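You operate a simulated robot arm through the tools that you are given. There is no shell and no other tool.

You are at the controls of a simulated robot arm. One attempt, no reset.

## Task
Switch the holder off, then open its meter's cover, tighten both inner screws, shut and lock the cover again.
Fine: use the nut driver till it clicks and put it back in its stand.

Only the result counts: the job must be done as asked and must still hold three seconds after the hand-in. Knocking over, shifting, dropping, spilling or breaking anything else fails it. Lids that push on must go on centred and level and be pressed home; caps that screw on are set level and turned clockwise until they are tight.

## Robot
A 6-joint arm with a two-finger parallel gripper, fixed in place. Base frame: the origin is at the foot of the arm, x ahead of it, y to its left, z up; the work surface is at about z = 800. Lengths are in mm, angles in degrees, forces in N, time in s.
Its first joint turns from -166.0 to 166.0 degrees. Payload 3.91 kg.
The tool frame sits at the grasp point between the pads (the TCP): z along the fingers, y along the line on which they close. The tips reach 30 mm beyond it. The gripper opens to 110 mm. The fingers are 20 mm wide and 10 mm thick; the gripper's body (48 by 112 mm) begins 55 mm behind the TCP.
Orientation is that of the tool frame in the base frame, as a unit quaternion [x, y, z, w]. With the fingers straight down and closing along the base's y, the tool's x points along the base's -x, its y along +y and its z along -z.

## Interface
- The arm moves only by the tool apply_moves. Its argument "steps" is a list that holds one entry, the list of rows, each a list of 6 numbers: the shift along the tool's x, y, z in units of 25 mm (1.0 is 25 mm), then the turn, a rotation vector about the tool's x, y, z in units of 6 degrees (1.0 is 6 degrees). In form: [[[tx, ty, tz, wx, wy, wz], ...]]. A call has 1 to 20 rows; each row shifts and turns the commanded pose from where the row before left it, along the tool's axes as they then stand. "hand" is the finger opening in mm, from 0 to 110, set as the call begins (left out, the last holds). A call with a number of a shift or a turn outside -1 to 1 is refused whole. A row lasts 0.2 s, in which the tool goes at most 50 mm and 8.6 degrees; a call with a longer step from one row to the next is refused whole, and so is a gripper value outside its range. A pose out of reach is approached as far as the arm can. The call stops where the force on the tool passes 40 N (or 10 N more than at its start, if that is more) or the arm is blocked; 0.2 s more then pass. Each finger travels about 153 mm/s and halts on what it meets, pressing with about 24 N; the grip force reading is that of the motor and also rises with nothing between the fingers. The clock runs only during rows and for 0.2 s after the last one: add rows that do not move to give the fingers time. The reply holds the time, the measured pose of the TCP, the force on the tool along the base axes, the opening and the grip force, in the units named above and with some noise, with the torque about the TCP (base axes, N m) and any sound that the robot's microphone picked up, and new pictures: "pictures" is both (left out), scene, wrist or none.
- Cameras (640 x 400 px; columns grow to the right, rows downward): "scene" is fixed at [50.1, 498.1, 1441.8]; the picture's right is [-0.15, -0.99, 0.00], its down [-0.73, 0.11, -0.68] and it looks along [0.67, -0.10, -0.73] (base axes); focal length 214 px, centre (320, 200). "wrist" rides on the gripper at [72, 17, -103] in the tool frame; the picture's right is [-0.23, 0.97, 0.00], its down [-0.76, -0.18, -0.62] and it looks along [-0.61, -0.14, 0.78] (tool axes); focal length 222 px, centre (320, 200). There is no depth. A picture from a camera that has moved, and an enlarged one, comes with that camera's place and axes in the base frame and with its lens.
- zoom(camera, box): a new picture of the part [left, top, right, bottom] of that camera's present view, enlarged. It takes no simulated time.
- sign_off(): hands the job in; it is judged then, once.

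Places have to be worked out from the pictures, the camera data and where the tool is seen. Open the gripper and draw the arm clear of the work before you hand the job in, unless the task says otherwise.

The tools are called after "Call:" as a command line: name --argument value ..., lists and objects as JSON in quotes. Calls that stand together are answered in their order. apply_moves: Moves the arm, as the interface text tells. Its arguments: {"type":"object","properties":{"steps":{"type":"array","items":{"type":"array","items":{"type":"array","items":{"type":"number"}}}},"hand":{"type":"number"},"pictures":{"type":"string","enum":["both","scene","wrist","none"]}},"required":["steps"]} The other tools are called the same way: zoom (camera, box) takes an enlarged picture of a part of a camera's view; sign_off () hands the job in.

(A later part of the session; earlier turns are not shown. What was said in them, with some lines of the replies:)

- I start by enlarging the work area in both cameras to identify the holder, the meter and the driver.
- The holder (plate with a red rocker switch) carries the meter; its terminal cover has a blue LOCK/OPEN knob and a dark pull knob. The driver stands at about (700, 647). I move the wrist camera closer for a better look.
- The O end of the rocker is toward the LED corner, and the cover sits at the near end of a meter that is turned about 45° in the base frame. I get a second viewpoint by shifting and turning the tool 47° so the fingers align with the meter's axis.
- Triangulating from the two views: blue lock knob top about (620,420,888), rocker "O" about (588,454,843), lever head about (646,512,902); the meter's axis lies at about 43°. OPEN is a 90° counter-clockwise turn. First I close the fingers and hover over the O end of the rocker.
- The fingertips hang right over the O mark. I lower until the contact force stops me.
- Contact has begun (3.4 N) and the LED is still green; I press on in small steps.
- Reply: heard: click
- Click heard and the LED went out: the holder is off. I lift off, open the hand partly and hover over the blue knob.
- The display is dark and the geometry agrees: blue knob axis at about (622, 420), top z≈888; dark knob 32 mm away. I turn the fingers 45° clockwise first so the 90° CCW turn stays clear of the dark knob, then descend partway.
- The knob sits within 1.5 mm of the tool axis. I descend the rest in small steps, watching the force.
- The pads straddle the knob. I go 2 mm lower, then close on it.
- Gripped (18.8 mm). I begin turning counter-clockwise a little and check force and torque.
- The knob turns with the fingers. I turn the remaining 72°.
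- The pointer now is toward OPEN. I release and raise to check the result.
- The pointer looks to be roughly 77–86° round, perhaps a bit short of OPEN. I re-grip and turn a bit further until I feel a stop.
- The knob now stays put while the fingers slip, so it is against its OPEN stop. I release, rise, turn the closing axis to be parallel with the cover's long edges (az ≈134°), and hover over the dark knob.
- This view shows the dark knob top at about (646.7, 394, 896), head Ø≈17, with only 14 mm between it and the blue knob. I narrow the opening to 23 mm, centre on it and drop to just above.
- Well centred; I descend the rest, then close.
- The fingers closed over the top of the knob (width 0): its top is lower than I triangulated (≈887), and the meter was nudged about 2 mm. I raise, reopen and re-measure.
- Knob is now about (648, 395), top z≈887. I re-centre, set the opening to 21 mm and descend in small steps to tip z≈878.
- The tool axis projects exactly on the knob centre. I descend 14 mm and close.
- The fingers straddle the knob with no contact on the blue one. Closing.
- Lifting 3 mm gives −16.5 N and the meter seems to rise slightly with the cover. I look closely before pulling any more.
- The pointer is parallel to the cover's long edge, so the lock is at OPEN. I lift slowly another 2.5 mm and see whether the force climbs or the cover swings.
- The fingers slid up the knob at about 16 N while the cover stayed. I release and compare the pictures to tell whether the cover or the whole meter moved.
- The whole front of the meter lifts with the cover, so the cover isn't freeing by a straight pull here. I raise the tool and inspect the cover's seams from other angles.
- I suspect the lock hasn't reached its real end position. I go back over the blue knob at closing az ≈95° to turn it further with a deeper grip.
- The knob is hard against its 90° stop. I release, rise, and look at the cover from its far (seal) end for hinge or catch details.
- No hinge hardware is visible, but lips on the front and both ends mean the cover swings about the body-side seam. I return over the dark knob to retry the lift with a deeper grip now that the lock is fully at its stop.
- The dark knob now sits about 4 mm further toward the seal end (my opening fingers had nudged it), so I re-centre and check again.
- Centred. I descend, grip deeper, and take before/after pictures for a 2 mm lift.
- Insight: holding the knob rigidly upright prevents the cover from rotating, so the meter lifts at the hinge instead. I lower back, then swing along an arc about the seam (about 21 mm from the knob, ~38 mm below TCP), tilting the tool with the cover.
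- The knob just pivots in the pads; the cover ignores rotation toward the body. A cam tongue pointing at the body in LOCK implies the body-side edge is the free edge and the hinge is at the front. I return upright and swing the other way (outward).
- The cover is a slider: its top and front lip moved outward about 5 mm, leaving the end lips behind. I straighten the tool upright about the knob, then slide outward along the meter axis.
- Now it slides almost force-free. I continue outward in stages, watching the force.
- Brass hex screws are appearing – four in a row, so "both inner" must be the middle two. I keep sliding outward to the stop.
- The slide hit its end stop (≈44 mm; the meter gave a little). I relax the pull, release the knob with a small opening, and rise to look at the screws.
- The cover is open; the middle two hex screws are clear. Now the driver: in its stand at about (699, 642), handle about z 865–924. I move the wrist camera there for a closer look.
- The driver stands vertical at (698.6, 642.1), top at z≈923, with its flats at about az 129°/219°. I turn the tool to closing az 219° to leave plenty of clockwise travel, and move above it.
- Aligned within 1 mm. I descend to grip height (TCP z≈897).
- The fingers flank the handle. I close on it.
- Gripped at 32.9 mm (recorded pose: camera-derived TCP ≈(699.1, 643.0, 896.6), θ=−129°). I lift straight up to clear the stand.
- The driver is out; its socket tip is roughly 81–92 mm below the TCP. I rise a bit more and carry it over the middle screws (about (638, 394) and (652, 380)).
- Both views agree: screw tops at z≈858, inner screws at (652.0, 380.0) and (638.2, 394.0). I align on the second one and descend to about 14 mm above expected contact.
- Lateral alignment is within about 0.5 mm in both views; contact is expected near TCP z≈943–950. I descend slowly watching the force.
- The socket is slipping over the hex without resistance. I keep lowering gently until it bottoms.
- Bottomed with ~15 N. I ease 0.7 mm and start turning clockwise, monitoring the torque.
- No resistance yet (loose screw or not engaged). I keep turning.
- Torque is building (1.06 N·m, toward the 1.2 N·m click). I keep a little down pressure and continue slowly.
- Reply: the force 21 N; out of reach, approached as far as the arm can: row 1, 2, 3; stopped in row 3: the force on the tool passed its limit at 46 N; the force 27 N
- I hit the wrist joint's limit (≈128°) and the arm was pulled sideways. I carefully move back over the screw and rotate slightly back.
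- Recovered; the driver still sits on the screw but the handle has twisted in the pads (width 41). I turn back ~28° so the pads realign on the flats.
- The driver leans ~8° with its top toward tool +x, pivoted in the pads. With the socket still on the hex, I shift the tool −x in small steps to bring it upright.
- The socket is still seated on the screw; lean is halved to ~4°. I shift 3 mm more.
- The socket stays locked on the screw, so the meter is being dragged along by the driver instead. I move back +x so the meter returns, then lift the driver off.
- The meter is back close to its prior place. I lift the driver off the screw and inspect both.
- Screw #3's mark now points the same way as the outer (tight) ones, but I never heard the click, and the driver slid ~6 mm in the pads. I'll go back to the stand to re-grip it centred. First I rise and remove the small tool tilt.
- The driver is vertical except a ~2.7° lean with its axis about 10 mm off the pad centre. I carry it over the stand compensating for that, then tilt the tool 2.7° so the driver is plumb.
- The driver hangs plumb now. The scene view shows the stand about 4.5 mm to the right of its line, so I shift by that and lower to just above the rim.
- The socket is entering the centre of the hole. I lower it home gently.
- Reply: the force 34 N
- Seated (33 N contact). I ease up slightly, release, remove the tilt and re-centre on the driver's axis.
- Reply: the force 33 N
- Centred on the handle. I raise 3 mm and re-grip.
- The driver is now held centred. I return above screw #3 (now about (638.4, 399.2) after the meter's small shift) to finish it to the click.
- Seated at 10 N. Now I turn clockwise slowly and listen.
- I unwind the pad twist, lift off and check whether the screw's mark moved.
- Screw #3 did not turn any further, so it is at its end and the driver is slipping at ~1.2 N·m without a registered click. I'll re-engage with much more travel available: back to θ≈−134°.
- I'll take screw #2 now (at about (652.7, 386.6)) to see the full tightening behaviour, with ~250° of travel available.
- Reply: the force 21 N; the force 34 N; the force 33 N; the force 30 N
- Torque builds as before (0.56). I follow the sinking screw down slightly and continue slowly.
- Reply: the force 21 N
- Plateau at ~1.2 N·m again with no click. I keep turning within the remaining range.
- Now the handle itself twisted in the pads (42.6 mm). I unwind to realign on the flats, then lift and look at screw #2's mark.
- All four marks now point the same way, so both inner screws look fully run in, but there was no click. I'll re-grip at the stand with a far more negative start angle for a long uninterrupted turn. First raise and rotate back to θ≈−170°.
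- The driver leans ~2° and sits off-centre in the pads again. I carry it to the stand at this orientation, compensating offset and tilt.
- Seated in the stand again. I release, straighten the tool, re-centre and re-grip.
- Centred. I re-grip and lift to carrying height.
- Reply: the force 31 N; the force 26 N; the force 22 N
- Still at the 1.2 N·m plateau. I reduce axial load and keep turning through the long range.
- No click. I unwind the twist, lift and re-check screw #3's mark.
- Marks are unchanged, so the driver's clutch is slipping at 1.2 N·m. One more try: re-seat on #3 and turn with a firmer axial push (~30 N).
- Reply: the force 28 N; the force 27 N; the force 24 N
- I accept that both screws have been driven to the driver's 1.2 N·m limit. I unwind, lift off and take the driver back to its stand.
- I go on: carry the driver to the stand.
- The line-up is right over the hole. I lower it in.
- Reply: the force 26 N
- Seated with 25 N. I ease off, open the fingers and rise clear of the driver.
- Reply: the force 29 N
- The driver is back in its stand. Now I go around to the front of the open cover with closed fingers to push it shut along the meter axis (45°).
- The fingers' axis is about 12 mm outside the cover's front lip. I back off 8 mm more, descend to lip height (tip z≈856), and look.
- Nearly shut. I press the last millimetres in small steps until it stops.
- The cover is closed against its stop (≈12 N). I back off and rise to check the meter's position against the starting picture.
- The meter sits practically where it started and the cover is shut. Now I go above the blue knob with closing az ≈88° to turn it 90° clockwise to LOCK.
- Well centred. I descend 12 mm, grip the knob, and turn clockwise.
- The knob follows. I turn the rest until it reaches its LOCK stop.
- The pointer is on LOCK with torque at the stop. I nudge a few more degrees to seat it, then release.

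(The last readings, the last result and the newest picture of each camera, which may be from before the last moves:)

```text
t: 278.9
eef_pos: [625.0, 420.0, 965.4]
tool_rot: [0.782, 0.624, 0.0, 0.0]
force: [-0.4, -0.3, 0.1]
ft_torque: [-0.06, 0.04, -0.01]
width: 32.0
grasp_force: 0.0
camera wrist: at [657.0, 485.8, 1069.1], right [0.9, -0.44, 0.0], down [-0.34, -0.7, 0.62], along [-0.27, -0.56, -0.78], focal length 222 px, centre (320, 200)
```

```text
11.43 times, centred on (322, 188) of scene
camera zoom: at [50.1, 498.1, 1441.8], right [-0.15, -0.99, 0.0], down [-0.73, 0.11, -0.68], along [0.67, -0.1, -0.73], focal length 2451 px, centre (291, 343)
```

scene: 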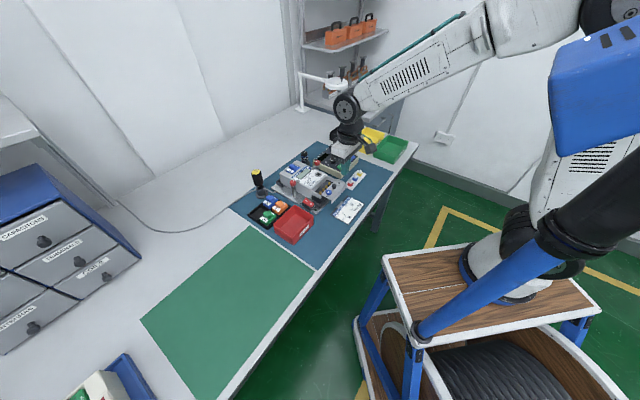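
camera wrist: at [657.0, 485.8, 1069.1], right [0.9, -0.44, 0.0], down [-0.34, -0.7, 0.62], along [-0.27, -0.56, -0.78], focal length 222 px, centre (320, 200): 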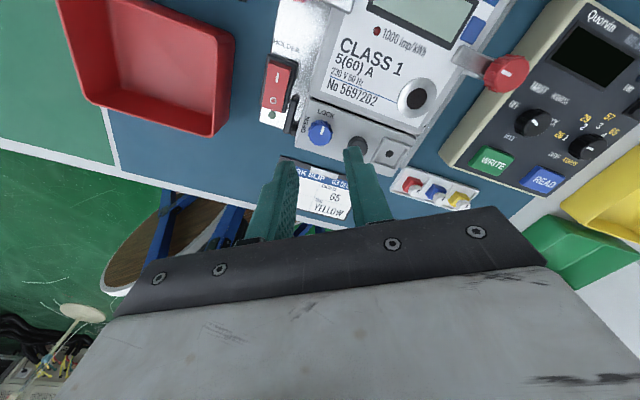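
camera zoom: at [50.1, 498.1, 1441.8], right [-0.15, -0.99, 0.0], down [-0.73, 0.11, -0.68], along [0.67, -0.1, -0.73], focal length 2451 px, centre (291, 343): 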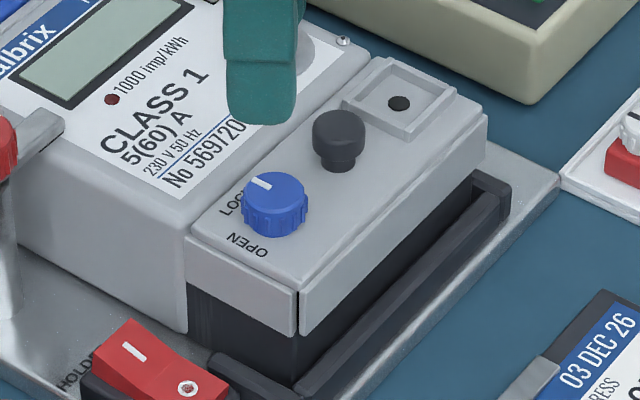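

The cover is shut and the pointer is at LOCK. I open the hand, retract the arm high and clear, then inspect everything one final time.

Call:
apply_moves --hand 80 --steps '[[[0, 0, -0.9, 0, 0, 0], [0, 0, -0.9, 0, 0, 0], [0, 0, -0.9, 0, 0, 0], [0, 0, -0.9, 0, 0, 0], [0, 0, -0.9, 0, 0, 0], [0, 0, -0.9, 0, 0, 0], [0.2, -0.9, -0.3, 0, 0, 0], [0.2, -0.9, -0.3, 0, 0, 0], [0.2, -0.9, -0.3, 0, 0, 0], [0.2, -0.9, -0.3, 0, 0, 0], [0, 0, 0, 0, 0, 0]]]'

Call:
zoom --camera "scene" --box '[230, 120, 410, 250]'

Call:
zoom --camera "scene" --box '[270, 150, 350, 215]'

Call:
zoom --camera "scene" --box '[300, 175, 350, 215]'

```text
t: 281.3
eef_pos: [540.5, 457.0, 1130.6]
tool_rot: [0.781, 0.624, 0.001, -0.001]
force: [0.0, 0.0, -0.7]
ft_torque: [0.01, 0.0, -0.02]
width: 80.0
grasp_force: 0.0
camera wrist: at [573.4, 524.4, 1233.8], right [0.9, -0.44, 0.0], down [-0.34, -0.7, 0.62], along [-0.27, -0.56, -0.78], focal length 222 px, centre (320, 200)
```

scene: 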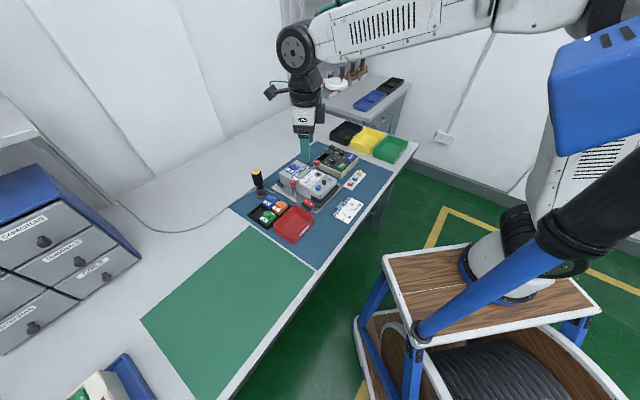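
wrist: 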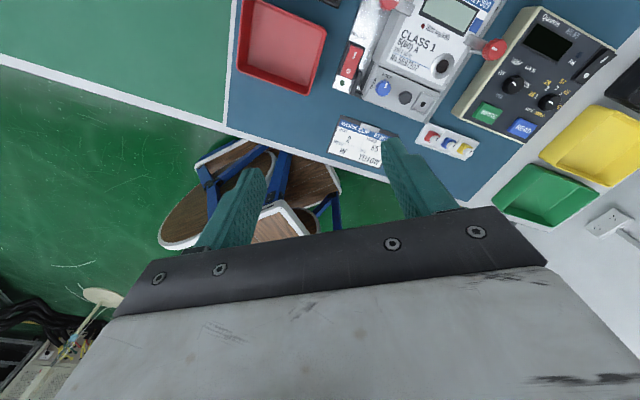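

```text
3.08 times, centred on (320, 185) of scene
camera zoom: at [50.1, 498.1, 1441.8], right [-0.15, -0.99, 0.0], down [-0.73, 0.11, -0.68], along [0.67, -0.1, -0.73], focal length 660 px, centre (320, 246)
```

zoom: 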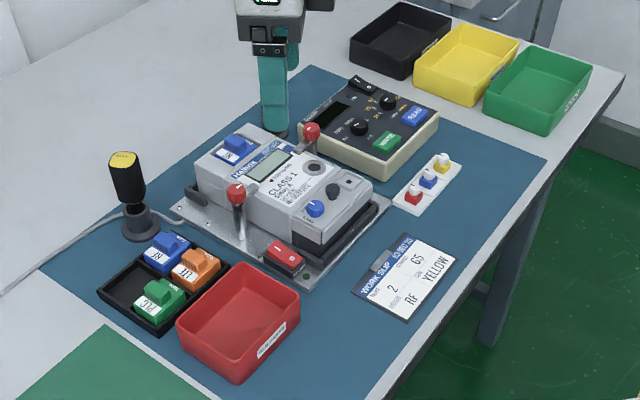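

```text
6.15 times, centred on (310, 182) of scene
camera zoom: at [50.1, 498.1, 1441.8], right [-0.15, -0.99, 0.0], down [-0.73, 0.11, -0.68], along [0.67, -0.1, -0.73], focal length 1320 px, centre (382, 308)
```

zoom: 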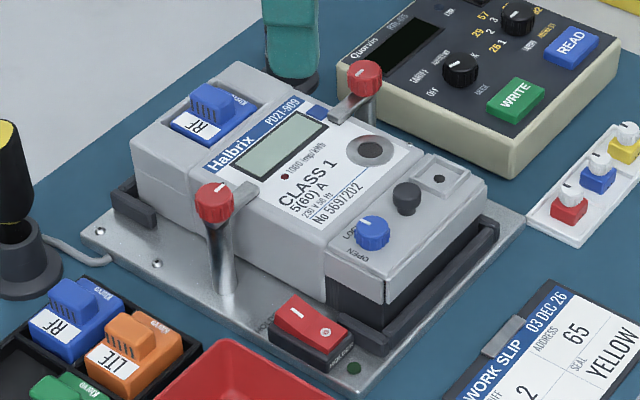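

```text
10.00 times, centred on (325, 195) of scene
camera zoom: at [50.1, 498.1, 1441.8], right [-0.15, -0.99, 0.0], down [-0.73, 0.11, -0.68], along [0.67, -0.1, -0.73], focal length 2145 px, centre (270, 250)
```

zoom: 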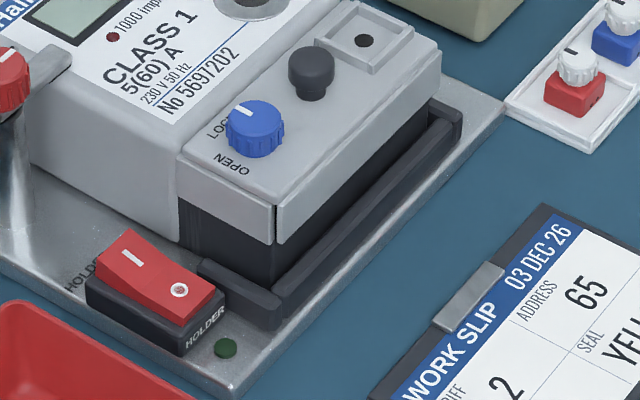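

Everything looks in place. Because I never heard the driver click, I want to know whether the microphone repeats a sound type: I'll toggle the holder's rocker on and straight back off as a check. First I hover over the "I" end with closed fingers.

Call:
apply_moves --hand 0 --steps '[[[0.1235, 0.241, 0.9, 0, 0, 0], [0.1235, 0.241, 0.9, 0, 0, 0], [0.1235, 0.241, 0.9, 0, 0, 0], [0.1235, 0.241, 0.9, 0, 0, 0], [0.1235, 0.241, 0.9, 0, 0, 0], [0.1235, 0.241, 0.9, 0, 0, 0], [0.1235, 0.241, 0.9, 0, 0, 0], [0.1235, 0.241, 0.9, 0, 0, 0], [0.1235, 0.241, 0.9, 0, 0, 0], [0.1235, 0.241, 0, 0, 0, 0], [0, 0, 0, 0, 0, 0]]]' --pictures "wrist"

Call:
zoom --camera "wrist" --box '[260, 70, 400, 190]'

Call:
zoom --camera "scene" --box '[285, 165, 335, 210]'

```text
t: 283.7
eef_pos: [606.5, 475.8, 928.0]
tool_rot: [0.782, 0.624, 0.001, 0.0]
force: [-0.5, 0.2, 0.0]
ft_torque: [0.01, -0.01, -0.04]
width: 0.1
grasp_force: 24.2
camera wrist: at [639.2, 542.0, 1031.2], right [0.9, -0.44, 0.0], down [-0.34, -0.7, 0.62], along [-0.27, -0.56, -0.78], focal length 222 px, centre (320, 200)
```

wrist: 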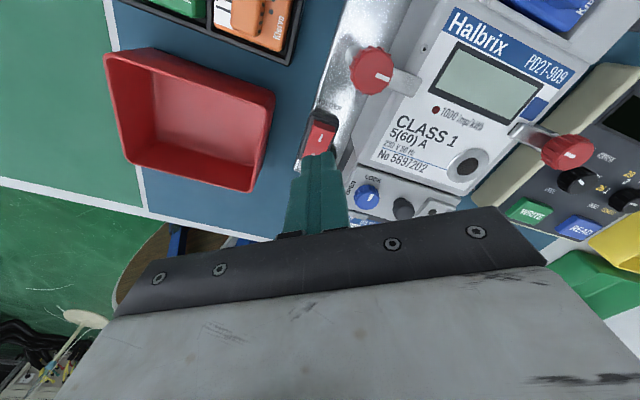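

```text
3.33 times, centred on (330, 130) of wrist
camera zoom: at [639.2, 542.0, 1031.2], right [0.9, -0.44, 0.0], down [-0.34, -0.7, 0.62], along [-0.27, -0.56, -0.78], focal length 740 px, centre (287, 433)
```

zoom: 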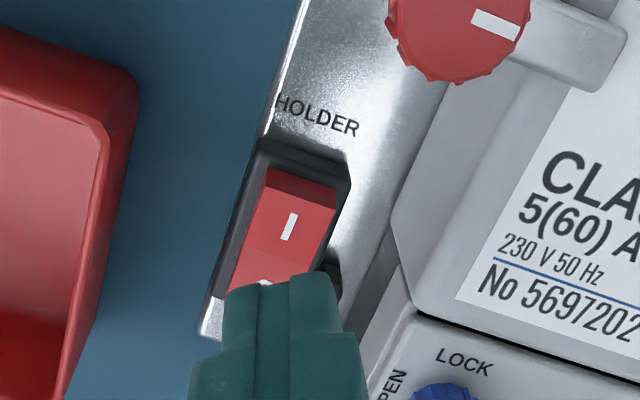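

```text
8.89 times, centred on (310, 188) of scene
camera zoom: at [50.1, 498.1, 1441.8], right [-0.15, -0.99, 0.0], down [-0.73, 0.11, -0.68], along [0.67, -0.1, -0.73], focal length 1906 px, centre (409, 311)
```

zoom: 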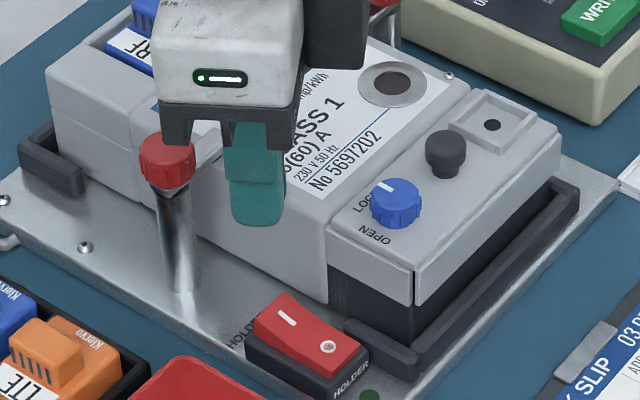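

On reflection, re-energising the holder isn't worth any risk: the requested end state is "off", and it is off now. I retract without touching it, open the hand and take a last look.

Call:
apply_moves --hand 60 --steps '[[[0, 0, -0.9, 0, 0, 0], [0, 0, -0.9, 0, 0, 0], [0, 0, -0.9, 0, 0, 0], [0, 0, -0.9, 0, 0, 0], [0, 0, -0.9, 0, 0, 0], [0, 0, -0.9, 0, 0, 0], [0, 0, -0.9, 0, 0, 0], [-0.3, -0.8, -0.3, 0, 0, 0], [-0.3, -0.8, -0.3, 0, 0, 0], [-0.3, -0.8, -0.3, 0, 0, 0], [0, 0, 0, 0, 0, 0]]]'

Call:
zoom --camera "scene" --box '[235, 145, 355, 230]'

Call:
zoom --camera "scene" --box '[240, 160, 280, 205]'

```text
t: 286.1
eef_pos: [544.0, 466.1, 1107.7]
tool_rot: [0.782, 0.624, 0.001, -0.001]
force: [0.0, -0.9, 0.5]
ft_torque: [-0.03, 0.01, -0.02]
width: 59.9
grasp_force: 0.1
camera wrist: at [575.5, 532.7, 1210.8], right [0.9, -0.44, 0.0], down [-0.34, -0.7, 0.62], along [-0.27, -0.56, -0.78], focal length 222 px, centre (320, 200)
```

scene: 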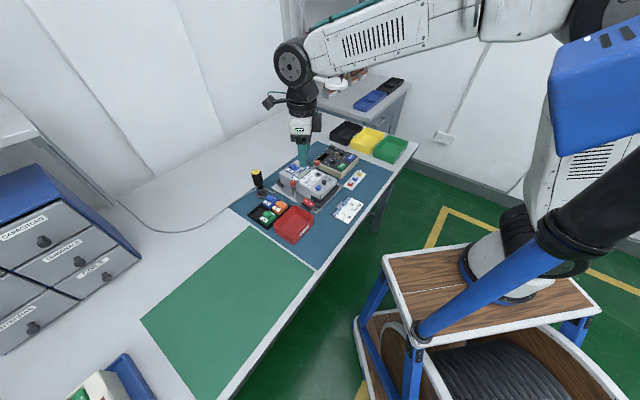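
wrist: 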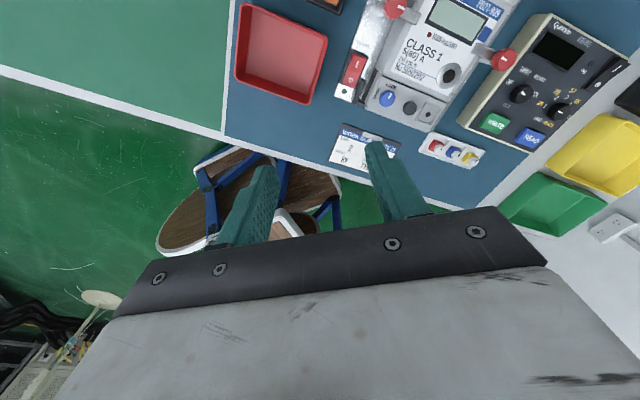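

```text
4.71 times, centred on (295, 188) of scene
camera zoom: at [50.1, 498.1, 1441.8], right [-0.15, -0.99, 0.0], down [-0.73, 0.11, -0.68], along [0.67, -0.1, -0.73], focal length 1009 px, centre (438, 259)
```

zoom: 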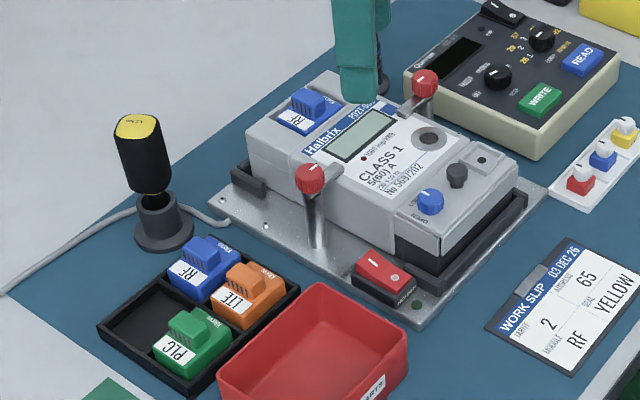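

```text
8.89 times, centred on (260, 182) of scene
camera zoom: at [50.1, 498.1, 1441.8], right [-0.15, -0.99, 0.0], down [-0.73, 0.11, -0.68], along [0.67, -0.1, -0.73], focal length 1906 px, centre (853, 356)
```

zoom: 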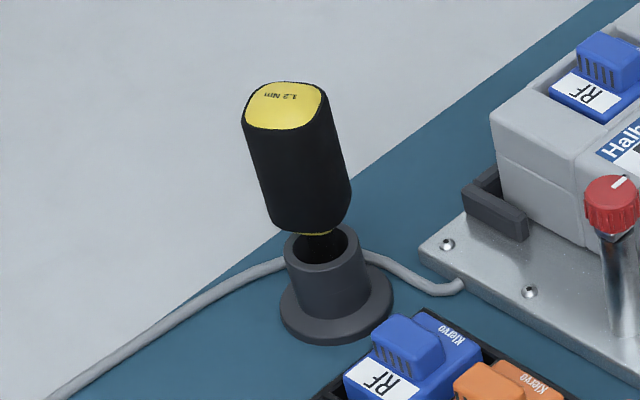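

The last pictures show the holder off (LED and meter display dark), the cover shut with the lock pointer on LOCK, and the driver upright in its stand. Nothing else has visibly moved, though the meter sits 1–2 mm from where it started.

Both inner screws were driven until they stopped turning, with torque steady at about 1.2 N·m. Their marks now point roughly the same way as the outer screws' marks. No driver click was ever reported, so the click itself is unconfirmed. The hand is open and the arm is clear, so I hand the job in.

Call:
sign_off

```text
The job is handed in.
```

I handed the job in, but I never heard the nut driver click, so I can't confirm the inner screws are tightened to the standard you asked for.

- **Holder:** it is off. The switch clicked, and the LED and the meter display are dark.
- **Cover:** it slid open after I turned the lock knob to OPEN. It is now pushed shut against its stop, with the pointer on LOCK.
- **Inner screws:** I turned each one clockwise until it would go no further, with the torque steady at about 1.2 N·m, the value printed on the driver. Their marks now point roughly the same way as the outer screws' marks. I ran screw #3 (the one nearer the holder switch) up to that limit four times and #2 once. No click was reported on any run.
- **Driver:** it is back upright in its stand. I also re-seated it there twice during the job, because its handle had slipped in the fingers.
- **Meter:** it shifted in the holder by up to about 6 mm while I worked. It ended about 1–2 mm from where it started.

Nothing else on the bench visibly moved. The hand is open and the arm is clear.
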